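You operate a simulated robot arm through the tools that you are given. There is no shell and no other tool. Be economical: measure what you need, move in short steps, check, and stop when the job is done.

You run a simulated two-armed robot. Do the job below in one go: nothing can be reset, and whatever is moved stays where it is left.

TASK
Scrub the stain off the white shorts with the soaped stain brush.
Fine: hold the pot as you pull the brush out; the brush goes back in it, the shorts on the slatted stand; leave the other shorts. What is to be rubbed or washed off counts as gone when no trace of it is left.

The check looks at the end state, three seconds after you hand in, the way a careful person would. Anything else that was tipped, shoved, dropped, spilled or broken makes it a failure.

THE ROBOT
Two 6-joint arms with two-finger parallel grippers on one trunk, on a base that drives. Base frame: it is fixed to the floor where the robot stands at the start and does not move with it; the origin is under the middle of the robot, x ahead of it, y to its left, z up; the surface under the hand at the start is at about z = 90.2. Units: cm, degrees, N and s.
The left shoulder is at the start at [7, 16.6, 141.9], the right one opposite. With the tool pointing down near the work surface each hand reaches from about 42 to 84 cm from the robot's upright axis, wherever it stands, measured 20 degrees to its own side. Places, roughly: beige shorts [75, -100, 100]; pot [50, 0, 90]; top of the slatted stand [70, -40, 90]; tufted stain brush (4x4x19 cm) [50, 0, 100]. Payload 3.91 kg a hand.
Tool frame (each hand has its own): the origin (TCP) lies between the finger pads and is the grasp point; the fingertips stand 3 cm ahead of it; z points along the fingers, y is the line along which they close. The gripper opens to 11 cm. The fingers are 2 cm wide and 1 cm thick; the gripper's body (4.8 by 11.2 cm) begins 5.5 cm behind the TCP.
Orientation is that of the tool frame in the base frame, as a unit quaternion [w, x, y, z]. With the fingers straight down and closing along the base's y, the tool's x points along the base's -x, its y along +y and its z along -z.

THE INTERFACE
- The arms move only by the tool servo_tool. It takes "left_steps", "right_steps" or both (then of equal length, played together; a hand with none holds still); each is a list of rows, each a list of 3 entries, a list of its own where there are three numbers: the shift along the tool's x, y, z in cm, then the turn, a rotation vector about the tool's x, y, z in rad, then the finger opening in cm, from 0 to 11. In form: [[[tx, ty, tz], [wx, wy, wz], jaw], ...]. A call has 1 to 10 rows; each row shifts and turns the commanded pose from where the row before left it, along the tool's axes as they then stand. A row lasts 0.2 s, in which the tool goes at most 5 cm and 8.6 degrees; a call with a longer step from one row to the next is refused whole, and so is a gripper value outside its range. A pose out of reach is approached as far as the arm can. The call stops where the force on the tool passes 40 N (or 10 N more than at its start, if that is more) or the arm is blocked; 0.2 s more then pass. Each finger travels about 10.8 cm/s and halts on what it meets, pressing with about 42 N; the grip force reading is that of the motor and also rises with nothing between the fingers. The clock runs only during rows and for 0.2 s after the last one: add rows that do not move to give the fingers time. It gives the time, the measured TCP pose, the force on the tool (base axes), the opening and the grip force at its end, in the units of the frame above (readings bear some noise), with the torque about the TCP (base axes, N m) and any sound that the robot's microphone picked up, and new pictures: "views" is both (left out), scene, wrist or none (wrist: the cameras of the hands that moved).
- Cameras (640 x 400 px; columns grow to the right, rows downward): "scene" is now at [10.28, -0.87, 160.83]; the picture's right is [-0.19, -0.98, 0.00], its down [-0.85, 0.17, -0.50] and it looks along [0.49, -0.10, -0.87] (base axes); focal length 253 px, centre (320, 200). "left" rides on the left gripper at [7.7, -0.7, -11.5] in its tool frame; the picture's right is [0.09, 1.00, 0.00], its down [-0.80, 0.07, -0.59] and it looks along [-0.59, 0.05, 0.80] (tool axes); focal length 270 px, centre (320, 200). "right" rides on the right gripper at [7.7, 0.7, -11.4] in its tool frame; the picture's right is [-0.09, 1.00, 0.00], its down [-0.80, -0.07, -0.59] and it looks along [-0.59, -0.05, 0.80] (tool axes); focal length 270 px, centre (320, 200). There is no depth. A picture from a camera that has moved, and an enlarged one, comes with that camera's place and axes in the base frame and with its lens. The place of the scene camera against the robot may be out by one fixed shift of up to 1.8 cm in any direction.
- raise_lower(by): slides the trunk up (or, below 0, down) by that many cm; the arms and the scene camera ride with it, the base frame stays. It gives what a move gives, with no picture.
- base_move(legs): drives the robot by 1 to 6 legs, each [ahead, left, turn to the left] in cm, cm and degrees, along the robot's own axes; the way and the turn of a leg run together, so that a leg with both is an arc; at most 150 cm and 180 degrees a leg. The arms and the cameras ride along, it lands a little off, and it stops where it bumps. It gives what a move gives, and a new picture of the scene camera.
- head_to(pan, tilt): turns the head with the scene camera to pan (to the left, within 86 degrees either way) and tilt (down, from -29 to 69), counted from straight ahead of the robot. It gives what a move gives, and a new picture of the scene camera.
- enlarge(camera, box): a new picture of the part [left, top, right, bottom] of that camera's present view, enlarged. It takes no simulated time.
- sign_off(): hands the job in; it is judged then, once.

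Work in short steps. Places have to be worked out from the pictures, the camera data and where the tool is seen: move nearer, look again, correct. Check each grasp and each placing, and mend what went wrong. You have 120 turns and 260 pictures in all, those below and enlarged ones among them. Open the grippers and draw the arms clear of the work before you hand the job in, unless the task says otherwise; then end with one line.

The tools are called by a JSON object that holds its "method" and its "body". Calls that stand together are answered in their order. servo_tool: Moves the arms, as the interface text tells. Its arguments: {"type":"object","properties":{"left_steps":{"type":"array","items":{"type":"array"}},"right_steps":{"type":"array","items":{"type":"array"}},"views":{"type":"string","enum":["both","scene","wrist","none"]}},"required":[]} The other tools are called the same way: raise_lower (by) slides the trunk up or down; base_move (legs) drives the base; head_to (pan, tilt) turns the head that bears the scene camera; enlarge (camera, box) takes an enlarged picture of a part of a camera's view; sign_off () hands the job in.

At the start:

```text
time: 0.0
left_eef_pos: [56.85, 34.94, 99.97]
left_tool_rot: [-0.001, -0.001, 1.0, 0.0]
left_force: [0.4, 0.3, 0.0]
left_torque: [0.03, -0.03, 0.02]
left_opening: 10.99
left_gripper_force: 0.0
right_eef_pos: [68.68, -8.83, 99.94]
right_tool_rot: [0.0, 0.0, 1.0, 0.0]
right_force: [0.1, 0.0, -0.6]
right_torque: [0.03, -0.01, 0.03]
right_opening: 11.0
right_gripper_force: 0.0
trunk travel left (down, up): [-91.4, 2.6]
robot x, y, heading: [-0.3, 0.04, 0.2]
head pan, tilt: [-11.0, 59.9]
```

scene: 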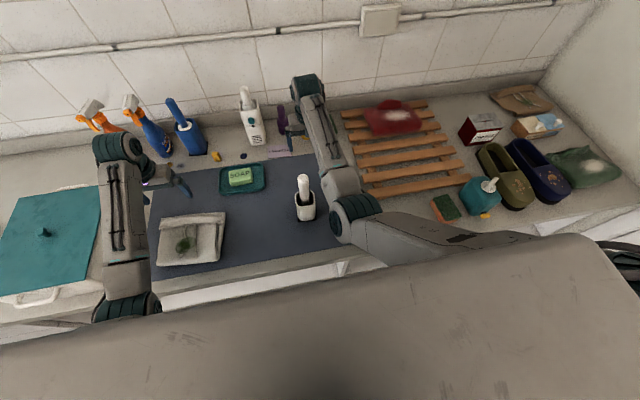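
right: 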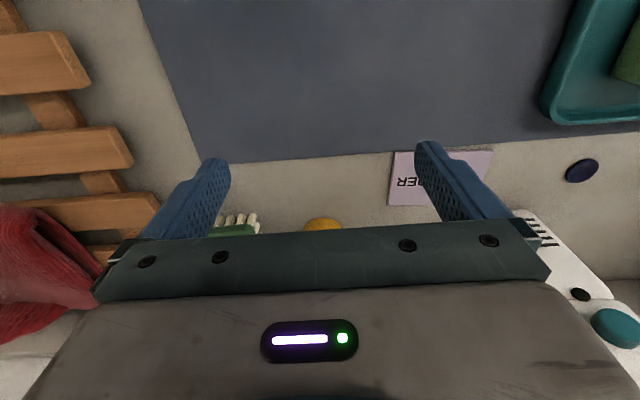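
left: 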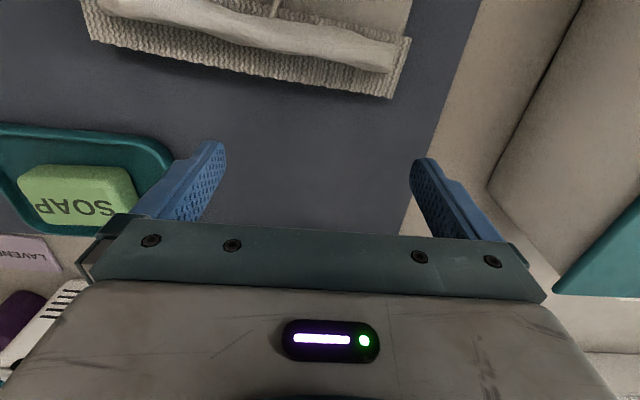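

The white shorts with a green stain lie on the mat at left; the brush stands in its pot in the middle. I enlarge both.

{"method": "enlarge", "body": {"camera": "scene", "box": [140, 150, 340, 275]}}

{"method": "enlarge", "body": {"camera": "scene", "box": [330, 80, 630, 267]}}

```text
3.20 times, centred on (240, 212) of scene
camera zoom: at [10.28, -0.87, 160.83], right [-0.19, -0.98, 0.0], down [-0.85, 0.17, -0.5], along [0.49, -0.1, -0.87], focal length 809 px, centre (576, 160)
```

zoom: 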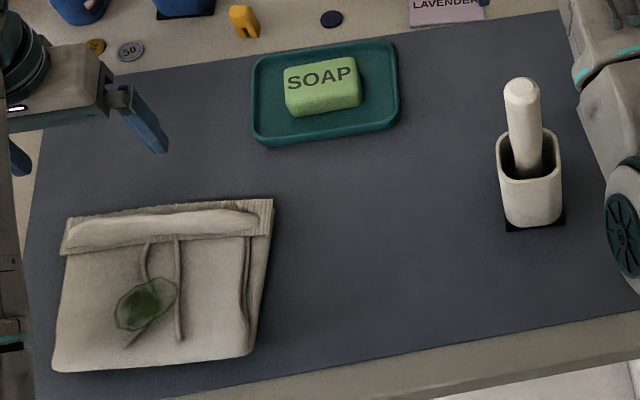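

```text
2.13 times, centred on (480, 174) of scene
camera zoom: at [10.28, -0.87, 160.83], right [-0.19, -0.98, 0.0], down [-0.85, 0.17, -0.5], along [0.49, -0.1, -0.87], focal length 539 px, centre (-21, 256)
```

zoom: 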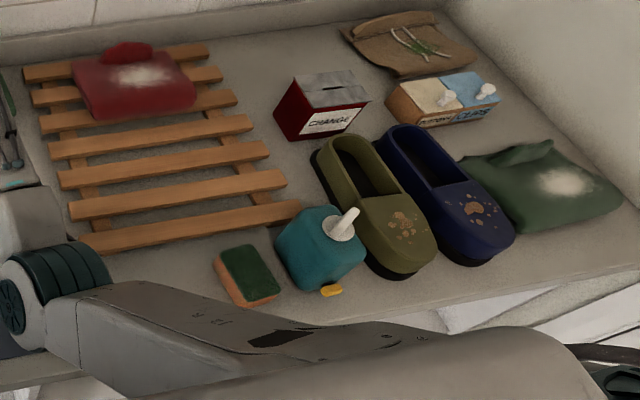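

Pot is judged at about (46, -3.5), ~9 cm tall, brush top near z≈110; stain about (42, 32). That's close to the robot, so I lift the hands and back up 10 cm.

{"method": "servo_tool", "body": {"left_steps": [[[0, 0, -4], [0, 0, 0], 11], [[0, 0, -4], [0, 0, 0], 11], [[0, 0, -4], [0, 0, 0], 11]], "right_steps": [[[0, 0, -4], [0, 0, 0], 11], [[0, 0, -4], [0, 0, 0], 11], [[0, 0, -4], [0, 0, 0], 11]], "views": "none"}}

{"method": "base_move", "body": {"legs": [[-10, 0, 0]]}}

```text
time: 0.8
left_eef_pos: [59.8, 37.89, 102.7]
left_tool_rot: [0.003, 0.0, 1.0, -0.001]
left_force: [-0.7, -0.5, -0.4]
left_torque: [0.01, 0.02, -0.01]
left_opening: 11.03
left_gripper_force: 0.0
left hand out of reach, approached as far as the arm can: row 1, 2, 3
right_eef_pos: [69.97, -8.37, 110.63]
right_tool_rot: [0.0, -0.001, 1.0, -0.001]
right_force: [0.0, -0.6, -0.1]
right_torque: [-0.02, 0.03, 0.01]
right_opening: 11.01
right_gripper_force: 0.0
right hand out of reach, approached as far as the arm can: row 3
trunk travel left (down, up): [-91.4, 2.6]
robot x, y, heading: [0.22, 0.05, -0.1]
head pan, tilt: [-11.0, 59.9]
```

```text
time: 1.9
left_eef_pos: [50.29, 37.96, 102.52]
left_tool_rot: [0.0, 0.0, 1.0, -0.001]
left_force: [0.5, 0.1, 0.0]
left_torque: [-0.05, 0.02, -0.02]
left_opening: 11.02
left_gripper_force: 0.0
right_eef_pos: [60.6, -8.52, 110.29]
right_tool_rot: [-0.001, 0.0, 1.0, 0.001]
right_force: [1.0, 0.1, 0.2]
right_torque: [-0.03, 0.04, 0.01]
right_opening: 11.01
right_gripper_force: 0.0
trunk travel left (down, up): [-91.4, 2.6]
robot x, y, heading: [-9.69, -0.04, 0.1]
head pan, tilt: [-11.0, 59.9]
camera scene: at [1.12, -0.84, 160.77], right [-0.19, -0.98, 0.0], down [-0.85, 0.17, -0.5], along [0.49, -0.1, -0.87], focal length 253 px, centre (320, 200)
```

scene: 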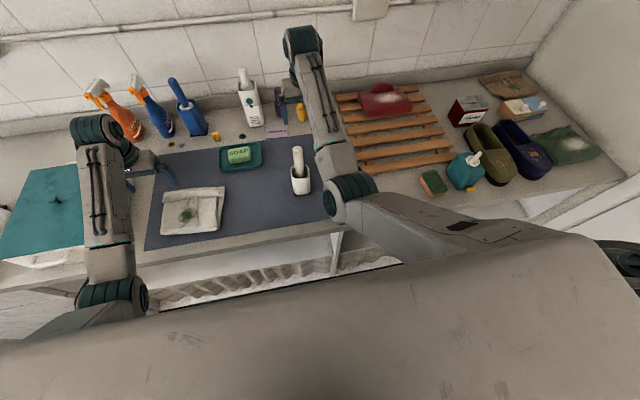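

Left's upward reach is limited but fine nearer in. I move the right hand aside and roll it 90°, in preparation for holding the pot from the right side.

{"method": "servo_tool", "body": {"right_steps": [[[2, -4, 0], [0, 0, 0], 11], [[2, -4, 0], [0, 0, 0], 11], [[2, -4, 0], [0, 0, 0], 11], [[0, 0, 0], [0, 0, 0.149], 10], [[0, 0, 0], [0, 0, 0.149], 10], [[0, 0, 0], [0, 0, 0.149], 10], [[0, 0, 0], [0, 0, 0.149], 10], [[0, 0, 0], [0, 0, 0.149], 10], [[0, 0, 0], [0, 0, 0.149], 10], [[0, 0, 0], [0, 0, 0.149], 10]], "views": "none"}}

{"method": "servo_tool", "body": {"right_steps": [[[0, 0, 0], [0, 0, 0.149], 10], [[0, 0, 0], [0, 0, 0.149], 10], [[0, 0, 0], [0, 0, 0.149], 10], [[0, 0, 0], [0, 0, 0.08], 10], [[0, 0, 0], [0, 0.145, 0], 10], [[0, 0, 0], [0, 0.145, 0], 10], [[0, 0, 0], [0, 0.145, 0], 10], [[0, 0, 0], [0, 0.145, 0], 10], [[0, 0, 0], [0, 0.145, 0], 10], [[0, 0, 0], [0, 0.145, 0], 10]], "views": "both"}}

```text
time: 4.1
left_eef_pos: [49.9, 37.79, 102.79]
left_tool_rot: [0.002, 0.0, 1.0, -0.001]
left_force: [0.6, 0.0, -0.5]
left_torque: [0.0, 0.01, -0.01]
left_opening: 11.02
left_gripper_force: 0.1
right_eef_pos: [58.3, -19.6, 106.01]
right_tool_rot: [0.001, 0.5, 0.866, 0.001]
right_force: [-0.6, -0.7, 0.1]
right_torque: [0.02, 0.03, 0.02]
right_opening: 10.03
right_gripper_force: 0.2
right hand out of reach, approached as far as the arm can: row 1, 2, 3
trunk travel left (down, up): [-91.4, 2.6]
robot x, y, heading: [-10.14, -0.25, -0.2]
head pan, tilt: [-11.0, 59.9]
```

```text
time: 6.3
left_eef_pos: [49.95, 37.71, 102.78]
left_tool_rot: [0.003, 0.0, 1.0, 0.0]
left_force: [-0.6, -0.7, -0.1]
left_torque: [0.01, -0.01, 0.01]
left_opening: 11.0
left_gripper_force: 0.0
right_eef_pos: [58.42, -19.57, 105.96]
right_tool_rot: [-0.299, 0.64, 0.641, 0.299]
right_force: [0.4, -0.1, -0.1]
right_torque: [0.0, 0.0, 0.01]
right_opening: 10.01
right_gripper_force: 0.0
trunk travel left (down, up): [-91.4, 2.6]
robot x, y, heading: [-9.45, 0.04, 0.1]
head pan, tilt: [-11.0, 59.9]
camera scene: at [0.54, -0.97, 160.83], right [-0.19, -0.98, 0.0], down [-0.85, 0.17, -0.5], along [0.49, -0.1, -0.87], focal length 253 px, centre (320, 200)
camera right: at [59.0, -23.4, 119.24], right [1.0, -0.06, -0.06], down [-0.07, -0.97, -0.23], along [-0.05, 0.24, -0.97], focal length 270 px, centre (320, 200)
```

scene: 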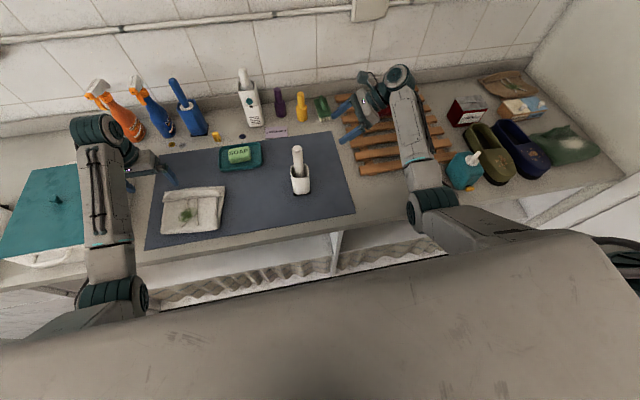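
right: 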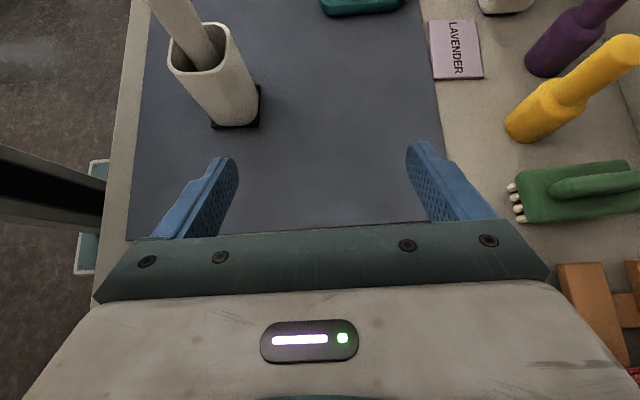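

The wrist camera puts the pot at x≈45–51, y≈-6…-0.5 (centre ≈ (48, -3.2)). I tilt a little more and go to a pre-grasp 11 cm off.

{"method": "servo_tool", "body": {"right_steps": [[[0, 0, 0], [0, 0.1, 0], 10], [[0, 0, 0], [0, 0.1, 0], 10], [[-0.3, -2.6, 2], [0, 0, 0], 10], [[-0.3, -2.6, 2], [0, 0, 0], 10], [[-0.4, -2.6, 2], [0, 0, 0], 10], [[-0.4, -2.6, 2.2], [0, 0, 0], 10], [[0, 0, 0], [0, 0, 0], 10]]}}

```text
time: 7.9
left_eef_pos: [49.98, 37.86, 102.73]
left_tool_rot: [0.002, 0.0, 1.0, 0.0]
left_force: [0.2, -0.1, -0.1]
left_torque: [-0.03, 0.04, 0.01]
left_opening: 11.0
left_gripper_force: 0.2
right_eef_pos: [48.09, -13.17, 100.78]
right_tool_rot: [-0.359, 0.608, 0.609, 0.361]
right_force: [0.6, -0.2, -0.3]
right_torque: [0.02, 0.05, -0.01]
right_opening: 10.02
right_gripper_force: 0.1
trunk travel left (down, up): [-91.4, 2.6]
robot x, y, heading: [-10.15, 0.07, 0.1]
head pan, tilt: [-11.0, 59.9]
camera scene: at [0.57, -0.89, 160.83], right [-0.19, -0.98, 0.0], down [-0.85, 0.17, -0.5], along [0.49, -0.1, -0.87], focal length 253 px, centre (320, 200)
camera right: at [48.7, -19.41, 113.01], right [1.0, -0.04, -0.07], down [-0.07, -0.91, -0.42], along [-0.05, 0.42, -0.91], focal length 270 px, centre (320, 200)
```

scene: 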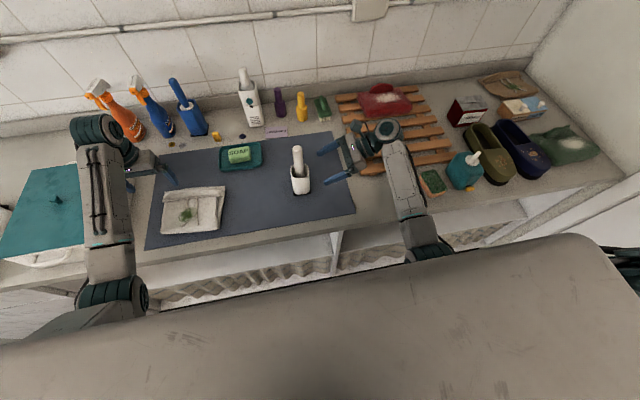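
right: 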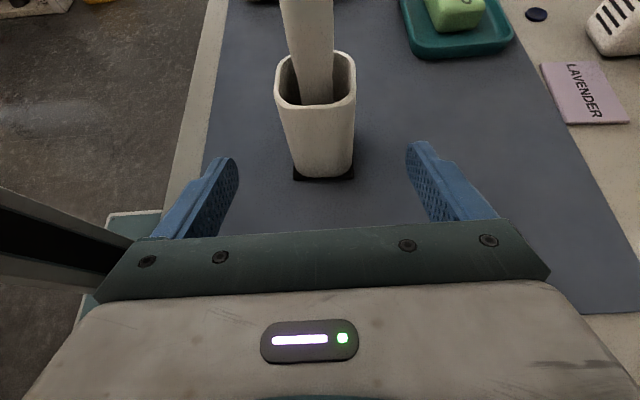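

Pot is centred between the fingers at x≈47.9. I advance along the tool axis 10.5 cm in two parts then check.

{"method": "servo_tool", "body": {"right_steps": [[[0, 0, 3], [0, 0, 0], 10], [[0, 0, 3], [0, 0, 0], 10], [[0, 0, 2.5], [0, 0, 0], 10], [[0, 0, 2], [0, 0, 0], 10], [[0, 0, 0], [0, 0, 0], 10]]}}

```text
time: 9.1
left_eef_pos: [49.92, 37.8, 102.64]
left_tool_rot: [0.002, 0.001, 1.0, 0.0]
left_force: [0.5, 0.0, 0.8]
left_torque: [-0.01, 0.01, -0.01]
left_opening: 11.02
left_gripper_force: 0.2
right_eef_pos: [48.15, -3.83, 95.8]
right_tool_rot: [-0.359, 0.608, 0.608, 0.362]
right_force: [-0.6, 0.0, -0.6]
right_torque: [-0.02, -0.02, 0.01]
right_opening: 10.02
right_gripper_force: 0.1
trunk travel left (down, up): [-91.4, 2.6]
robot x, y, heading: [-9.73, -0.1, -0.2]
head pan, tilt: [-11.0, 59.9]
camera scene: at [0.53, -0.91, 160.83], right [-0.19, -0.98, 0.0], down [-0.85, 0.17, -0.5], along [0.49, -0.1, -0.87], focal length 253 px, centre (320, 200)
camera right: at [48.77, -10.22, 107.99], right [1.0, -0.04, -0.07], down [-0.07, -0.91, -0.42], along [-0.05, 0.42, -0.91], focal length 270 px, centre (320, 200)
```

scene: 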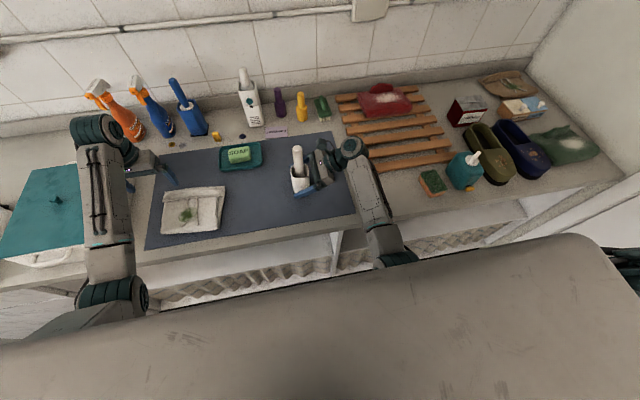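
right: 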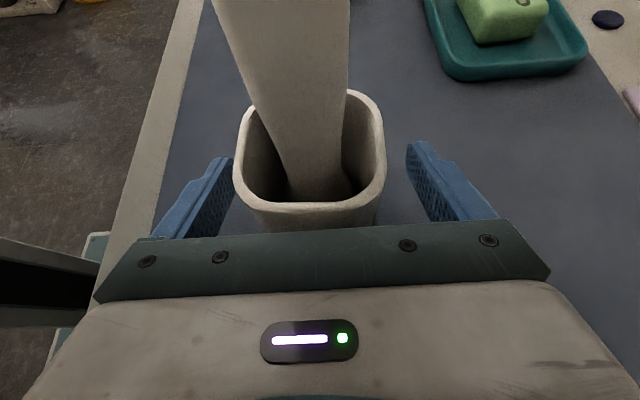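

Nearly centred; pot is about 0.4 cm to the left, so I shift and close gently on it.

{"method": "servo_tool", "body": {"right_steps": [[[0, -0.35, 0], [0, 0, 0], 10], [[0, 0, 0], [0, 0, 0], 8], [[0, 0, 0], [0, 0, 0], 7], [[0, 0, 0], [0, 0, 0], 6], [[0, 0, 0], [0, 0, 0], 5], [[0, 0, 0], [0, 0, 0], 4.8], [[0, 0, 0], [0, 0, 0], 4.8]]}}

```text
time: 10.7
left_eef_pos: [50.04, 37.81, 102.86]
left_tool_rot: [0.002, 0.0, 1.0, -0.001]
left_force: [0.9, -0.6, 0.4]
left_torque: [0.02, 0.01, -0.01]
left_opening: 11.02
left_gripper_force: 0.2
right_eef_pos: [47.77, -3.96, 95.77]
right_tool_rot: [-0.36, 0.607, 0.61, 0.36]
right_force: [1.7, 0.4, 0.5]
right_torque: [0.05, 0.01, -0.01]
right_opening: 5.57
right_gripper_force: 42.3
trunk travel left (down, up): [-91.4, 2.6]
robot x, y, heading: [-9.8, -0.08, -0.3]
head pan, tilt: [-11.0, 59.9]
camera scene: at [0.55, -0.86, 160.83], right [-0.19, -0.98, 0.0], down [-0.85, 0.17, -0.5], along [0.49, -0.1, -0.87], focal length 253 px, centre (320, 200)
camera right: at [48.44, -10.18, 108.03], right [1.0, -0.04, -0.07], down [-0.07, -0.91, -0.42], along [-0.05, 0.42, -0.91], focal length 270 px, centre (320, 200)
```

scene: 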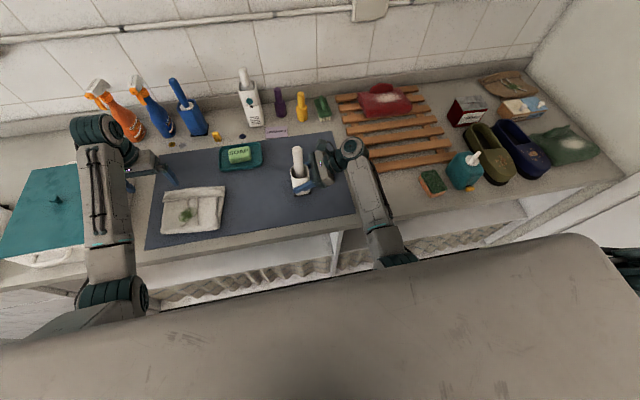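
right: 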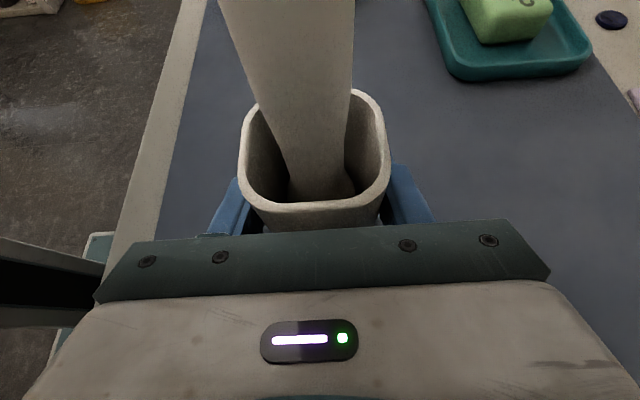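

Pot is held (5.6 cm, 42 N). Now I roll the left hand 90° so its fingers close along x, and then approach the handle from the left.

{"method": "servo_tool", "body": {"left_steps": [[[0, 0, 0], [0, 0, 0.149], 9], [[0, 0, 0], [0, 0, 0.149], 9], [[0, 0, 0], [0, 0, 0.149], 9], [[0, 0, 0], [0, 0, 0.149], 9], [[0, 0, 0], [0, 0, 0.149], 9], [[0, 0, 0], [0, 0, 0.149], 9], [[0, 0, 0], [0, 0, 0.149], 9], [[0, 0, 0], [0, 0, 0.149], 9], [[0, 0, 0], [0, 0, 0.149], 9], [[0, 0, 0], [0, 0, 0.149], 9]], "views": "none"}}

{"method": "servo_tool", "body": {"left_steps": [[[0, 0, 0], [0, 0, 0.08], 9], [[-3, 0, 0], [0, 0, 0], 9], [[-4, 0, 0], [0, 0, 0], 9], [[-4, 0, 0], [0, 0, 0], 9], [[-4, -0.5, -1], [0, 0, 0], 9], [[-4, -0.5, -1], [0, 0, 0], 9], [[-4, -0.5, 0], [0, 0, 0], 9], [[-3, -0.5, 0], [0, 0, 0], 9], [[0, 0, 0], [0, 0, 0], 9]]}}

```text
time: 12.9
left_eef_pos: [49.99, 37.64, 102.74]
left_tool_rot: [0.003, 0.678, 0.735, 0.002]
left_force: [-0.3, 0.0, -0.1]
left_torque: [0.04, 0.0, -0.02]
left_opening: 8.99
left_gripper_force: 0.0
right_eef_pos: [47.77, -3.84, 95.75]
right_tool_rot: [-0.361, 0.607, 0.609, 0.361]
right_force: [0.8, 1.9, 1.9]
right_torque: [0.1, 0.06, -0.02]
right_opening: 5.57
right_gripper_force: 41.9
trunk travel left (down, up): [-91.4, 2.6]
robot x, y, heading: [-10.01, 0.13, 0.2]
head pan, tilt: [-11.0, 59.9]
```

```text
time: 14.9
left_eef_pos: [50.18, 12.81, 101.15]
left_tool_rot: [-0.002, 0.705, 0.709, 0.007]
left_force: [-0.3, -0.3, 0.7]
left_torque: [0.03, 0.02, 0.0]
left_opening: 8.99
left_gripper_force: 0.1
left hand out of reach, approached as far as the arm can: row 2, 3, 4, 5, 6
right_eef_pos: [47.78, -3.96, 95.75]
right_tool_rot: [-0.359, 0.608, 0.609, 0.362]
right_force: [-0.9, -0.9, 2.1]
right_torque: [0.0, 0.14, 0.03]
right_opening: 5.59
right_gripper_force: 41.7
trunk travel left (down, up): [-91.4, 2.6]
robot x, y, heading: [-10.06, -0.39, -0.0]
head pan, tilt: [-11.0, 59.9]
camera scene: at [0.47, -0.89, 160.83], right [-0.19, -0.98, 0.0], down [-0.85, 0.17, -0.5], along [0.49, -0.1, -0.86], focal length 253 px, centre (320, 200)
camera left: at [49.3, 20.46, 112.66], right [1.0, 0.09, 0.01], down [0.07, -0.81, 0.58], along [0.06, -0.58, -0.81], focal length 270 px, centre (320, 200)
```

scene: 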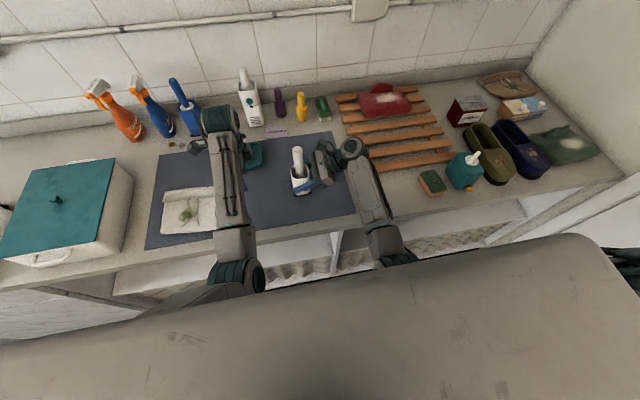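
left: 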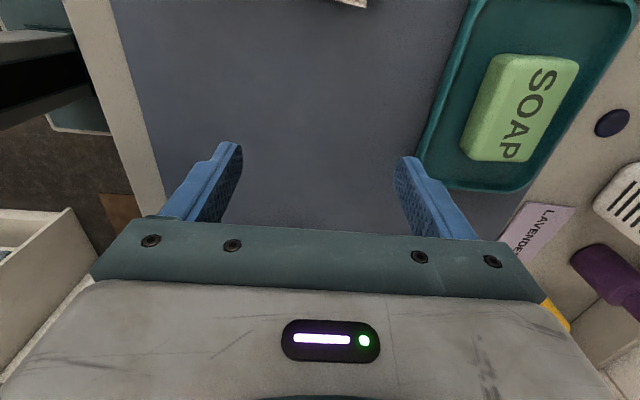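

Some rows were clipped; I test whether the left hand can rise to z≈105.5 here.

{"method": "servo_tool", "body": {"left_steps": [[[0, -1, -2], [0, 0, 0], 9], [[0, -1, -2], [0, 0, 0], 9], [[0, 0, -1], [0, 0, 0], 9]], "views": "none"}}

```text
time: 15.9
left_eef_pos: [49.9, 13.85, 102.35]
left_tool_rot: [-0.012, 0.698, 0.715, 0.023]
left_force: [-0.3, -0.2, 0.6]
left_torque: [-0.02, 0.0, -0.01]
left_opening: 8.98
left_gripper_force: 0.0
left hand out of reach, approached as far as the arm can: row 1, 2, 3
right_eef_pos: [47.74, -3.94, 95.77]
right_tool_rot: [-0.36, 0.608, 0.609, 0.361]
right_force: [-0.8, -0.5, 1.2]
right_torque: [0.07, 0.15, 0.07]
right_opening: 5.59
right_gripper_force: 42.5
trunk travel left (down, up): [-91.4, 2.6]
robot x, y, heading: [-9.63, 0.12, 0.2]
head pan, tilt: [-11.0, 59.9]
stopped in row 3 (left hand): the arm was blocked; the commanded pose is now the measured one
```

Height limit grows with distance from the shoulder, so I need to stand farther back. I let go of the pot, back the hand off, raise the trunk, and drive back 12 cm more.

{"method": "servo_tool", "body": {"right_steps": [[[0, 0, 0], [0, 0, 0], 7], [[0, 0, 0], [0, 0, 0], 10], [[0, 0, 0], [0, 0, 0], 10], [[0, 0, -3], [0, 0, 0], 10], [[0, 0, -3], [0, 0, 0], 10], [[0, 0, -3], [0, 0, 0], 10], [[0, 0, -2], [0, 0, 0], 10], [[0, 0, 0], [0, 0, 0], 10]], "views": "none"}}

{"method": "raise_lower", "body": {"by": 2.5}}

{"method": "base_move", "body": {"legs": [[-12, 0, 0]]}}

```text
time: 17.7
left_eef_pos: [49.99, 13.91, 102.21]
left_tool_rot: [-0.012, 0.699, 0.715, 0.023]
left_force: [0.0, 0.2, -0.5]
left_torque: [0.0, 0.02, -0.02]
left_opening: 8.99
left_gripper_force: 0.0
right_eef_pos: [47.66, -13.57, 100.97]
right_tool_rot: [-0.36, 0.608, 0.608, 0.361]
right_force: [-0.2, -1.0, 0.2]
right_torque: [-0.02, 0.06, 0.03]
right_opening: 10.02
right_gripper_force: 0.0
trunk travel left (down, up): [-91.4, 2.6]
robot x, y, heading: [-10.01, 0.11, -0.1]
head pan, tilt: [-11.0, 59.9]
```

```text
time: 18.4
left_eef_pos: [49.8, 13.92, 104.76]
left_tool_rot: [-0.013, 0.698, 0.715, 0.022]
left_force: [-0.2, 0.1, 0.4]
left_torque: [0.01, 0.03, 0.0]
left_opening: 9.02
left_gripper_force: 0.0
right_eef_pos: [47.59, -13.56, 103.58]
right_tool_rot: [-0.36, 0.607, 0.609, 0.361]
right_force: [-0.2, 0.4, 0.7]
right_torque: [0.0, 0.0, 0.02]
right_opening: 9.98
right_gripper_force: 0.0
trunk travel left (down, up): [-93.9, 0.1]
robot x, y, heading: [-9.57, 0.17, 0.0]
head pan, tilt: [-11.0, 59.9]
```

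```text
time: 19.7
left_eef_pos: [38.06, 13.96, 104.53]
left_tool_rot: [-0.013, 0.698, 0.716, 0.023]
left_force: [-0.2, 0.8, 0.1]
left_torque: [-0.03, 0.03, 0.0]
left_opening: 9.02
left_gripper_force: 0.0
right_eef_pos: [36.03, -13.49, 103.34]
right_tool_rot: [-0.361, 0.608, 0.609, 0.361]
right_force: [1.0, 0.1, 1.4]
right_torque: [-0.05, 0.01, -0.02]
right_opening: 9.98
right_gripper_force: 0.1
trunk travel left (down, up): [-93.9, 0.1]
robot x, y, heading: [-21.6, 0.3, -0.0]
head pan, tilt: [-11.0, 59.9]
camera scene: at [-11.05, -0.87, 163.3], right [-0.19, -0.98, 0.0], down [-0.85, 0.16, -0.5], along [0.49, -0.1, -0.87], focal length 253 px, centre (320, 200)
```

scene: 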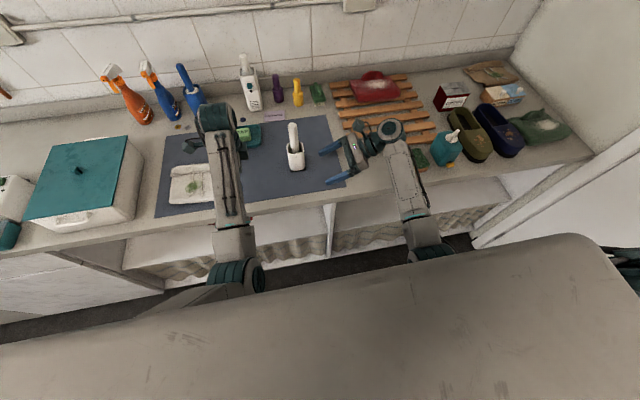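

Now I bring the right hand back to pre-grasp by the pot and the left to about (48, 10, 106), testing its height.

{"method": "servo_tool", "body": {"left_steps": [[[0, 3, 0], [0, -0.05, 0], 9], [[0, 3, 0], [0, 0, 0], 9], [[-1, 3, 0], [0, 0, 0], 9], [[-1, 1, -1], [0, 0, 0], 9], [[0, 0, -2], [0, 0, 0], 9], [[0, 0, -2], [0, 0, 0], 9], [[0, 0, -2], [0, 0, 0], 9]], "right_steps": [[[-0.6, 2.5, 0.4], [0, 0, 0], 10], [[-0.6, 2.5, 0.4], [0, 0, 0], 10], [[-0.6, 2.5, 0.4], [0, 0, 0], 10], [[-0.3, 2.5, 0.3], [0, 0, 0], 10], [[0, 1.7, 0], [0, 0, 0], 10], [[0, 0, 0], [0, 0, 0], 10], [[0, 0, 0], [0, 0, 0], 10]]}}

```text
time: 21.3
left_eef_pos: [47.86, 12.09, 111.95]
left_tool_rot: [0.004, 0.698, 0.716, 0.006]
left_force: [0.3, -0.7, -0.2]
left_torque: [0.04, 0.0, 0.02]
left_opening: 8.99
left_gripper_force: 0.0
right_eef_pos: [47.5, -13.23, 101.06]
right_tool_rot: [-0.36, 0.607, 0.609, 0.361]
right_force: [-0.6, 0.0, 0.5]
right_torque: [0.02, 0.03, -0.03]
right_opening: 9.97
right_gripper_force: 0.1
trunk travel left (down, up): [-93.9, 0.1]
robot x, y, heading: [-21.84, 0.01, -0.2]
head pan, tilt: [-11.0, 59.9]
camera scene: at [-11.43, -0.91, 163.33], right [-0.19, -0.98, 0.0], down [-0.85, 0.17, -0.5], along [0.49, -0.1, -0.87], focal length 253 px, centre (320, 200)
camera right: at [48.17, -19.64, 113.33], right [1.0, -0.04, -0.07], down [-0.07, -0.91, -0.42], along [-0.05, 0.42, -0.91], focal length 270 px, centre (320, 200)
camera left: at [46.78, 19.88, 123.26], right [0.99, 0.11, 0.02], down [0.08, -0.8, 0.59], along [0.08, -0.59, -0.8], focal length 270 px, centre (320, 200)
```

scene: 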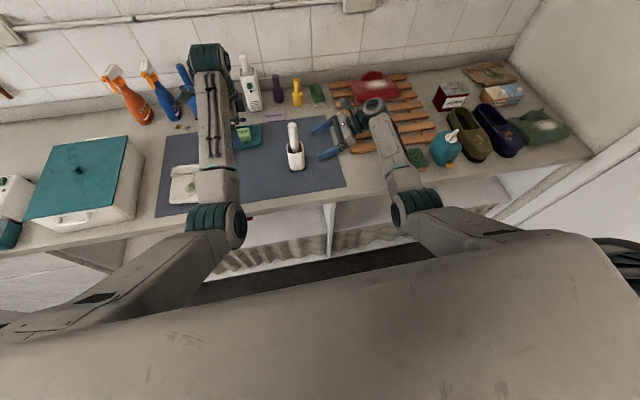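
right: 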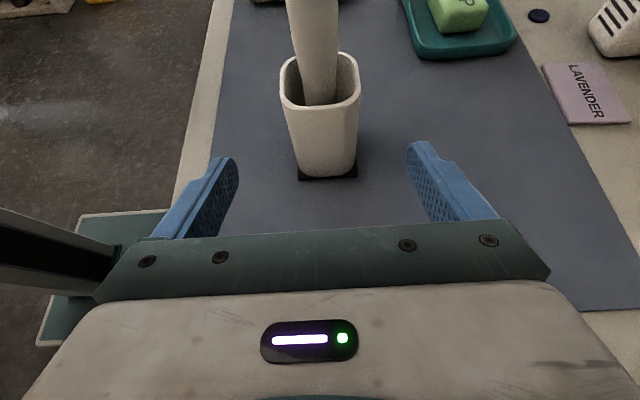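
left: 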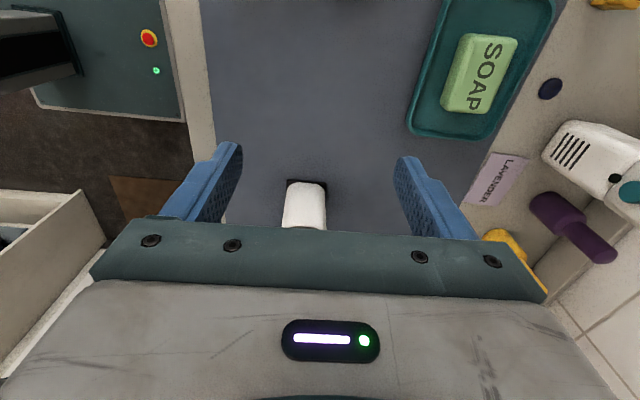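

Left reaches z 112 now. Right advances and regrips the pot.

{"method": "servo_tool", "body": {"right_steps": [[[0, 0, 3], [0, 0, 0], 10], [[0, 0, 3], [0, 0, 0], 10], [[0, 0, 2.5], [0, 0, 0], 10], [[0, 0, 2], [0, 0, 0], 10], [[0, 0, 0], [0, 0, 0], 9], [[0, 0, 0], [0, 0, 0], 8], [[0, 0, 0], [0, 0, 0], 7], [[0, 0, 0], [0, 0, 0], 6], [[0, 0, 0], [0, 0, 0], 5], [[0, 0, 0], [0, 0, 0], 5]], "views": "wrist"}}

```text
time: 23.5
left_eef_pos: [47.83, 12.23, 111.9]
left_tool_rot: [0.005, 0.698, 0.716, 0.006]
left_force: [-1.1, 0.2, -0.8]
left_torque: [0.02, -0.01, -0.01]
left_opening: 8.98
left_gripper_force: 0.1
right_eef_pos: [47.65, -4.08, 96.06]
right_tool_rot: [-0.36, 0.607, 0.61, 0.361]
right_force: [0.9, 1.3, 1.3]
right_torque: [0.02, 0.04, -0.03]
right_opening: 5.56
right_gripper_force: 42.1
trunk travel left (down, up): [-93.9, 0.1]
robot x, y, heading: [-21.29, 0.44, -0.3]
head pan, tilt: [-11.0, 59.9]
camera right: at [48.29, -10.36, 108.26], right [1.0, -0.04, -0.07], down [-0.07, -0.91, -0.42], along [-0.05, 0.42, -0.91], focal length 270 px, centre (320, 200)
```

right: 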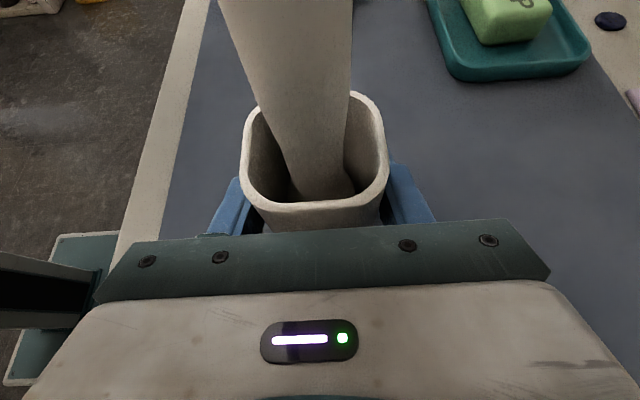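

Pot held again. Left goes down to z≈104.5 and half way toward the handle, then I look.

{"method": "servo_tool", "body": {"left_steps": [[[0, 0, 2.5], [0, 0, 0], 8], [[0, 0, 2.5], [0, 0, 0], 8], [[0, 0, 2.4], [0, 0, 0], 8], [[-3, 0, 0], [0, 0, 0], 8], [[-3, -0.1, 0], [0, 0, 0], 8], [[-2, -0.1, 0], [0, 0, 0], 8], [[0, 0, 0], [0, 0, 0], 8]]}}

```text
time: 25.1
left_eef_pos: [47.88, 4.16, 104.35]
left_tool_rot: [0.005, 0.698, 0.716, 0.006]
left_force: [-0.4, 0.1, 0.2]
left_torque: [0.01, 0.02, 0.02]
left_opening: 8.0
left_gripper_force: 0.0
right_eef_pos: [47.55, -4.24, 95.9]
right_tool_rot: [-0.359, 0.608, 0.609, 0.361]
right_force: [0.6, 1.2, 2.2]
right_torque: [0.06, 0.01, 0.03]
right_opening: 5.57
right_gripper_force: 42.3
trunk travel left (down, up): [-93.9, 0.1]
robot x, y, heading: [-21.68, -0.02, -0.0]
head pan, tilt: [-11.0, 59.9]
camera scene: at [-11.41, -0.83, 163.33], right [-0.19, -0.98, 0.0], down [-0.85, 0.16, -0.5], along [0.49, -0.1, -0.87], focal length 253 px, centre (320, 200)
camera left: at [46.8, 11.94, 115.74], right [0.99, 0.11, 0.02], down [0.08, -0.8, 0.6], along [0.08, -0.59, -0.8], focal length 270 px, centre (320, 200)
```

scene: 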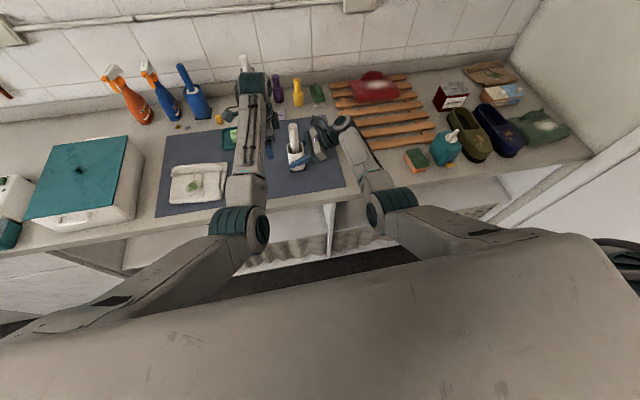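
left: 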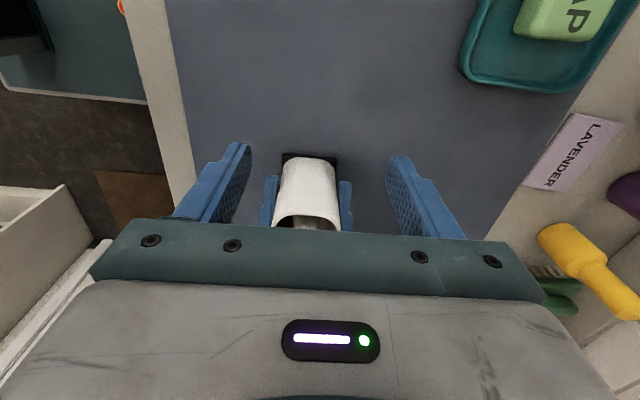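

Aligned. I advance the last 7.5 cm to straddle the handle, watching the force.

{"method": "servo_tool", "body": {"left_steps": [[[-2.5, -0.05, 0], [0, 0, 0], 8], [[-2.5, -0.05, 0], [0, 0, 0], 8], [[-2.5, -0.05, 0], [0, 0, 0], 8], [[0, 0, 0], [0, 0, 0], 8]]}}

```text
time: 26.1
left_eef_pos: [49.23, -1.85, 104.11]
left_tool_rot: [0.005, 0.697, 0.717, 0.007]
left_force: [0.1, 1.5, 7.3]
left_torque: [-0.31, 0.05, -0.03]
left_opening: 7.99
left_gripper_force: 0.1
left hand out of reach, approached as far as the arm can: row 3
right_eef_pos: [47.57, -3.94, 95.9]
right_tool_rot: [-0.359, 0.608, 0.609, 0.361]
right_force: [3.1, -2.5, 0.7]
right_torque: [0.22, 0.13, 0.04]
right_opening: 5.57
right_gripper_force: 41.6
trunk travel left (down, up): [-93.9, 0.1]
robot x, y, heading: [-22.11, 0.09, -0.2]
head pan, tilt: [-11.0, 59.9]
camera scene: at [-11.46, -0.82, 163.33], right [-0.19, -0.98, 0.0], down [-0.85, 0.16, -0.5], along [0.49, -0.1, -0.86], focal length 253 px, centre (320, 200)
camera left: at [48.04, 5.95, 115.5], right [0.99, 0.12, 0.02], down [0.08, -0.8, 0.59], along [0.08, -0.59, -0.81], focal length 270 px, centre (320, 200)
```

scene: 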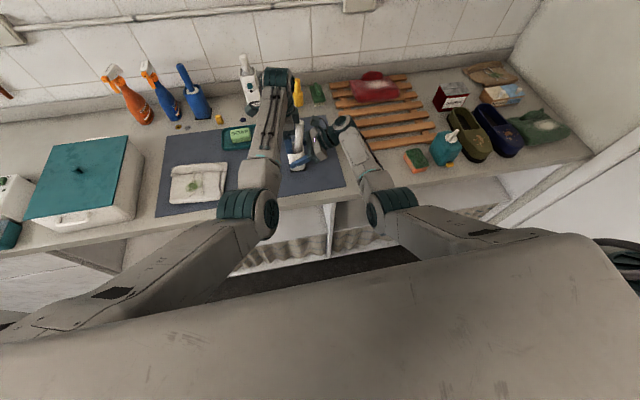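
left: 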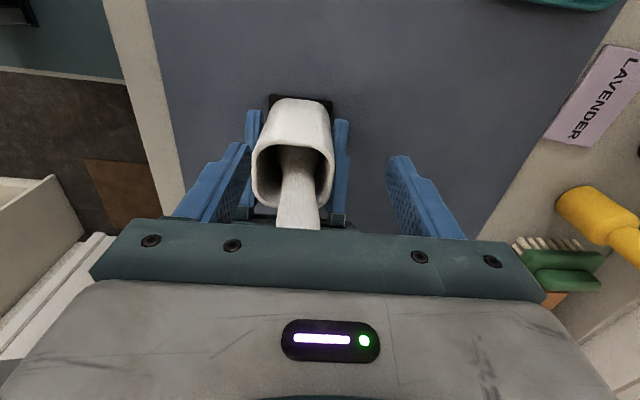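

The palm likely touches the handle's top and the hand drifted in x. I lift 1.5 cm, shift -x, and roll back slightly to relieve reach.

{"method": "servo_tool", "body": {"left_steps": [[[0, 0, -1.0], [0, 0, 0], 8], [[0, -0.7, -0.7], [0, 0, -0.1], 8], [[-0.7, -0.7, 0], [0, 0, -0.1], 8], [[0, 0, 0], [0, 0, 0], 8]]}}

```text
time: 27.1
left_eef_pos: [48.91, -1.14, 105.62]
left_tool_rot: [0.006, 0.621, 0.784, 0.008]
left_force: [-0.1, 0.2, 0.0]
left_torque: [0.0, 0.01, -0.01]
left_opening: 8.0
left_gripper_force: 0.0
left hand out of reach, approached as far as the arm can: row 2, 3
right_eef_pos: [47.63, -4.0, 95.92]
right_tool_rot: [-0.359, 0.608, 0.609, 0.361]
right_force: [-0.7, -1.0, 1.9]
right_torque: [-0.17, 0.16, 0.01]
right_opening: 5.57
right_gripper_force: 41.8
trunk travel left (down, up): [-93.9, 0.1]
robot x, y, heading: [-21.46, 0.06, -0.3]
head pan, tilt: [-11.0, 59.9]
camera scene: at [-11.44, -0.9, 163.33], right [-0.19, -0.98, 0.0], down [-0.85, 0.16, -0.5], along [0.49, -0.1, -0.86], focal length 253 px, centre (320, 200)
camera left: at [46.43, 6.11, 116.9], right [0.95, 0.31, 0.02], down [0.24, -0.77, 0.59], along [0.2, -0.56, -0.8], focal length 270 px, centre (320, 200)
```

scene: 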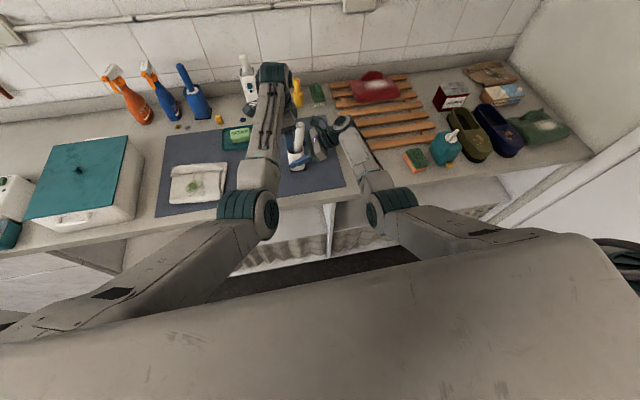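
left: 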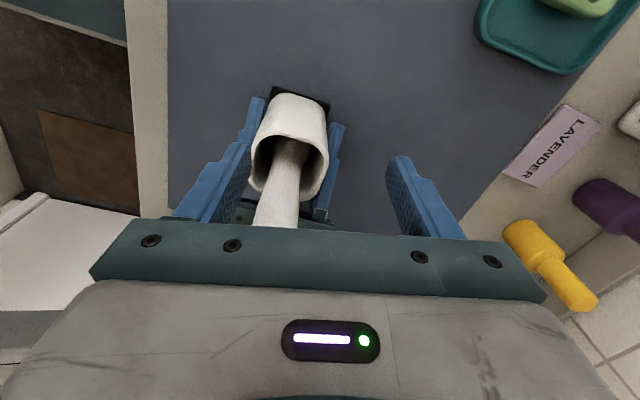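

The left arm's yaw toward the right seems at its limit. I withdraw both hands and shift the base 12 cm to the right.

{"method": "servo_tool", "body": {"left_steps": [[[4, 0, 0], [0, 0, 0], 8], [[5, 0, 0], [0, 0, 0], 8], [[5, 0, 0], [0, 0, 0.1], 8], [[5, 0, 0], [0, 0, 0.1], 8], [[0, 0, 0], [0, 0, 0], 8], [[0, 0, 0], [0, 0, 0], 8], [[0, 0, 0], [0, 0, 0], 8], [[0, 0, 0], [0, 0, 0], 8]], "right_steps": [[[0, 0, 0], [0, 0, 0], 7], [[0, 0, 0], [0, 0, 0], 10], [[0, 0, 0], [0, 0, 0], 10], [[0, 0, -3], [0, 0, 0], 10], [[0, 0, -3], [0, 0, 0], 10], [[0, 0, -3], [0, 0, 0], 10], [[0, 0, -1.5], [0, 0, 0], 10], [[0, 0, 0], [0, 0, 0], 10]], "views": "none"}}

{"method": "base_move", "body": {"legs": [[0, -12, 0]]}}

```text
time: 28.9
left_eef_pos: [45.15, 16.83, 105.49]
left_tool_rot: [0.006, 0.698, 0.716, 0.006]
left_force: [-0.1, 0.5, -0.1]
left_torque: [-0.02, -0.01, -0.02]
left_opening: 7.98
left_gripper_force: 0.1
right_eef_pos: [47.52, -13.3, 101.1]
right_tool_rot: [-0.36, 0.608, 0.609, 0.361]
right_force: [-0.3, -0.1, -0.5]
right_torque: [0.03, -0.03, 0.01]
right_opening: 10.01
right_gripper_force: 0.2
trunk travel left (down, up): [-93.9, 0.1]
robot x, y, heading: [-21.24, 0.21, -0.1]
head pan, tilt: [-11.0, 59.9]
```

```text
time: 30.1
left_eef_pos: [45.03, 5.37, 105.3]
left_tool_rot: [0.006, 0.698, 0.716, 0.005]
left_force: [-0.3, -0.4, 0.0]
left_torque: [-0.05, -0.02, -0.01]
left_opening: 7.97
left_gripper_force: 0.2
right_eef_pos: [47.56, -24.73, 101.06]
right_tool_rot: [-0.361, 0.607, 0.61, 0.36]
right_force: [-0.3, 0.1, 0.2]
right_torque: [-0.02, 0.03, 0.02]
right_opening: 9.99
right_gripper_force: 0.0
trunk travel left (down, up): [-93.9, 0.1]
robot x, y, heading: [-21.89, -11.47, -0.2]
head pan, tilt: [-11.0, 59.9]
camera scene: at [-11.4, -12.25, 163.33], right [-0.19, -0.98, 0.0], down [-0.85, 0.16, -0.5], along [0.49, -0.1, -0.86], focal length 253 px, centre (320, 200)
```

scene: 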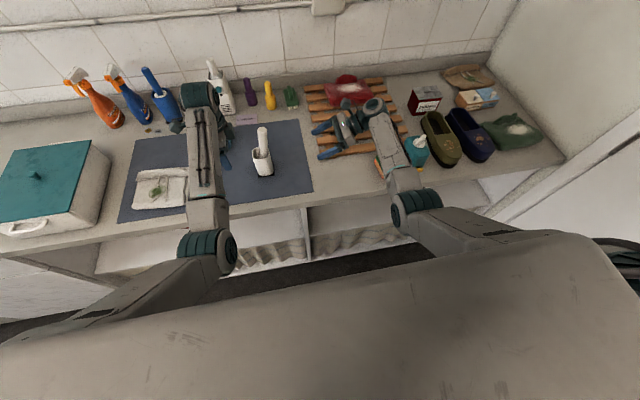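

Now the right goes back to the pre-grasp, and the left lines up at x≈47.8.

{"method": "servo_tool", "body": {"left_steps": [[[0, 1.5, -1], [0, 0, 0], 8], [[0, 1.3, 0], [0, 0, 0], 8], [[0, 0, 0], [0, 0, 0], 8], [[0, 0, 0], [0, 0, 0], 8], [[0, 0, 0], [0, 0, 0], 8]], "right_steps": [[[1.4, 0, 2.6], [0, 0, 0], 10], [[1.4, 0, 2.5], [0, 0, 0], 10], [[1.4, 0, 2.5], [0, 0, 0], 10], [[1.3, 0.1, 2.5], [0, 0, 0], 10], [[0, 0, 0], [0, 0, 0], 10]], "views": "wrist"}}

```text
time: 31.3
left_eef_pos: [47.88, 5.25, 106.25]
left_tool_rot: [0.005, 0.698, 0.716, 0.005]
left_force: [0.8, -0.3, 0.1]
left_torque: [-0.03, -0.01, 0.01]
left_opening: 7.99
left_gripper_force: 0.1
right_eef_pos: [47.58, -13.22, 100.85]
right_tool_rot: [-0.36, 0.608, 0.609, 0.362]
right_force: [0.0, 0.0, -0.7]
right_torque: [0.02, 0.05, 0.02]
right_opening: 10.03
right_gripper_force: 0.2
trunk travel left (down, up): [-93.9, 0.1]
robot x, y, heading: [-21.34, -11.58, -0.0]
head pan, tilt: [-11.0, 59.9]
camera right: at [48.27, -19.58, 113.19], right [1.0, -0.04, -0.07], down [-0.07, -0.91, -0.42], along [-0.05, 0.42, -0.91], focal length 270 px, centre (320, 200)
camera left: at [46.92, 13.02, 117.61], right [0.99, 0.11, 0.02], down [0.08, -0.8, 0.59], along [0.08, -0.59, -0.8], focal length 270 px, centre (320, 200)
```

right: 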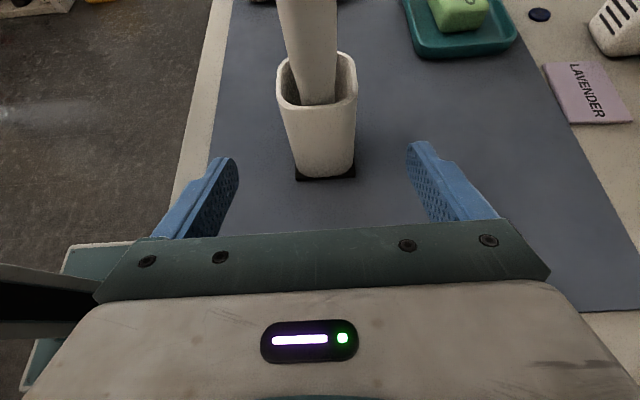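
left: 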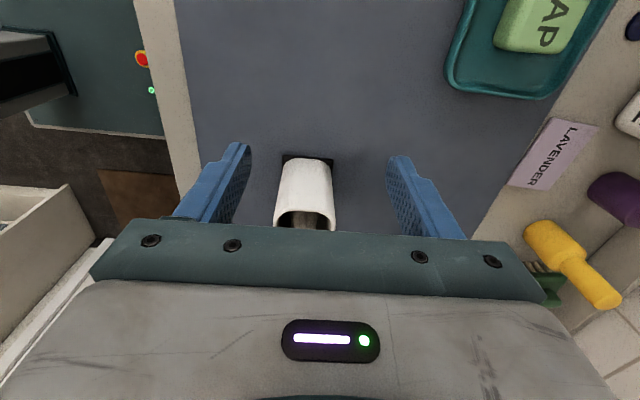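

Pot in place. Right advances and grips.

{"method": "servo_tool", "body": {"right_steps": [[[0, -0.2, 3], [0, 0, 0], 10], [[0, 0, 3], [0, 0, 0], 10], [[0, 0, 2.5], [0, 0, 0], 10], [[0, 0, 2], [0, 0, 0], 10], [[0, 0, 0], [0, 0, 0], 9], [[0, 0, 0], [0, 0, 0], 8], [[0, 0, 0], [0, 0, 0], 7], [[0, 0, 0], [0, 0, 0], 6], [[0, 0, 0], [0, 0, 0], 5], [[0, 0, 0], [0, 0, 0], 5]], "views": "wrist"}}

{"method": "servo_tool", "body": {"left_steps": [[[-2.5, -0.05, 0], [0, 0, 0], 8], [[-2.5, -0.05, 0], [0, 0, 0], 8], [[-2.5, -0.05, 0], [0, 0, 0], 8], [[0, 0, 0], [0, 0, 0], 8]], "views": "both"}}

```text
time: 33.5
left_eef_pos: [47.8, 5.19, 106.44]
left_tool_rot: [0.005, 0.699, 0.715, 0.006]
left_force: [0.0, 0.7, -0.5]
left_torque: [0.03, 0.02, -0.02]
left_opening: 7.99
left_gripper_force: 0.0
right_eef_pos: [47.26, -4.08, 96.02]
right_tool_rot: [-0.36, 0.607, 0.609, 0.361]
right_force: [3.4, 0.0, 2.6]
right_torque: [0.04, -0.01, -0.03]
right_opening: 5.57
right_gripper_force: 42.0
trunk travel left (down, up): [-93.9, 0.1]
robot x, y, heading: [-21.49, -11.67, 0.0]
head pan, tilt: [-11.0, 59.9]
camera right: at [47.89, -10.49, 108.14], right [1.0, -0.04, -0.07], down [-0.07, -0.91, -0.42], along [-0.05, 0.42, -0.91], focal length 270 px, centre (320, 200)
```

right: 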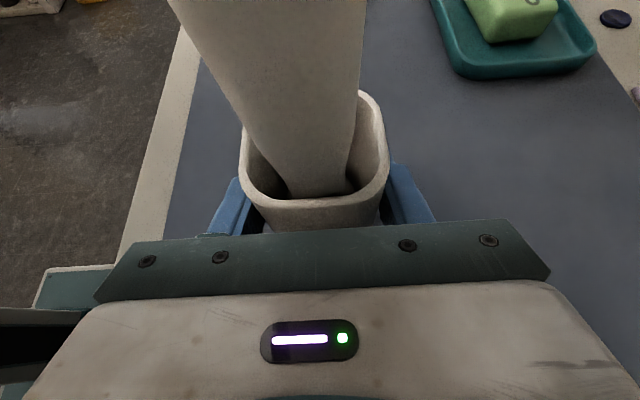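

```text
time: 34.5
left_eef_pos: [47.85, -2.29, 106.24]
left_tool_rot: [0.006, 0.698, 0.716, 0.005]
left_force: [-0.6, -0.6, 0.0]
left_torque: [0.05, -0.02, -0.01]
left_opening: 8.0
left_gripper_force: 0.0
right_eef_pos: [47.18, -4.12, 95.89]
right_tool_rot: [-0.359, 0.608, 0.609, 0.361]
right_force: [2.7, -1.1, 1.3]
right_torque: [0.08, -0.02, 0.01]
right_opening: 5.58
right_gripper_force: 41.9
trunk travel left (down, up): [-93.9, 0.1]
robot x, y, heading: [-21.94, -11.69, 0.1]
head pan, tilt: [-11.0, 59.9]
camera scene: at [-11.4, -12.58, 163.33], right [-0.19, -0.98, 0.0], down [-0.85, 0.16, -0.5], along [0.49, -0.1, -0.87], focal length 253 px, centre (320, 200)
camera left: at [46.87, 5.47, 117.61], right [0.99, 0.11, 0.02], down [0.08, -0.8, 0.59], along [0.08, -0.59, -0.8], focal length 270 px, centre (320, 200)
```

scene: 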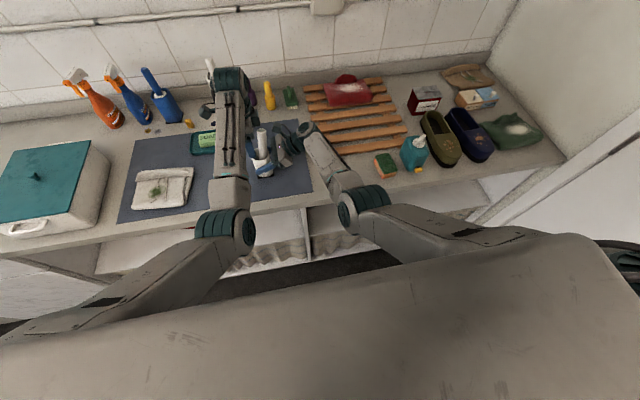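
left: 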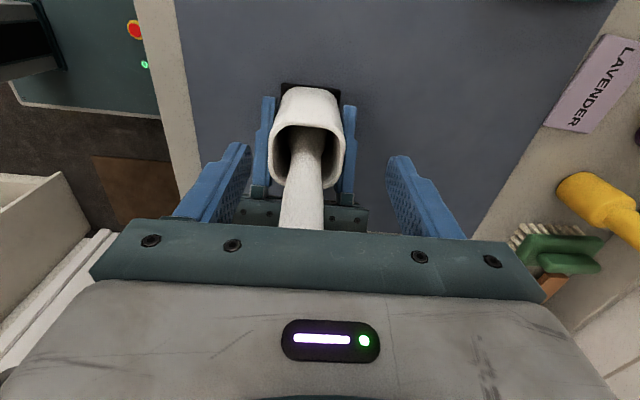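

Handle is between the fingers, about x≈47, y≈-3. I shift slightly and close.

{"method": "servo_tool", "body": {"left_steps": [[[-0.9, -0.5, 0.7], [0, 0, 0], 8], [[0, 0, 0], [0, 0, 0], 7], [[0, 0, 0], [0, 0, 0], 6], [[0, 0, 0], [0, 0, 0], 5], [[0, 0, 0], [0, 0, 0], 4], [[0, 0, 0], [0, 0, 0], 3], [[0, 0, 0], [0, 0, 0], 2], [[0, 0, 0], [0, 0, 0], 1.5], [[0, 0, 0], [0, 0, 0], 1.5]], "views": "wrist"}}

```text
time: 36.5
left_eef_pos: [47.45, -3.25, 105.55]
left_tool_rot: [0.004, 0.697, 0.717, 0.007]
left_force: [-0.8, -0.2, 0.4]
left_torque: [0.04, 0.0, 0.0]
left_opening: 1.49
left_gripper_force: 0.3
right_eef_pos: [47.12, -4.19, 95.88]
right_tool_rot: [-0.359, 0.608, 0.609, 0.361]
right_force: [0.1, -0.5, 1.5]
right_torque: [0.01, 0.09, 0.0]
right_opening: 5.58
right_gripper_force: 42.2
trunk travel left (down, up): [-93.9, 0.1]
robot x, y, heading: [-21.84, -11.78, -0.0]
head pan, tilt: [-11.0, 59.9]
camera left: at [46.44, 4.47, 116.88], right [0.99, 0.11, 0.02], down [0.08, -0.8, 0.59], along [0.08, -0.59, -0.8], focal length 270 px, centre (320, 200)
```

left: 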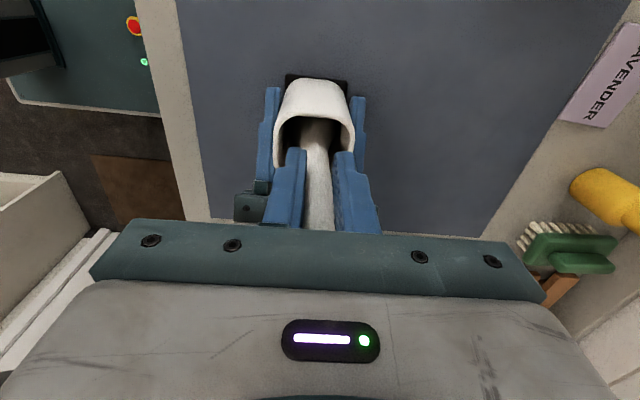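

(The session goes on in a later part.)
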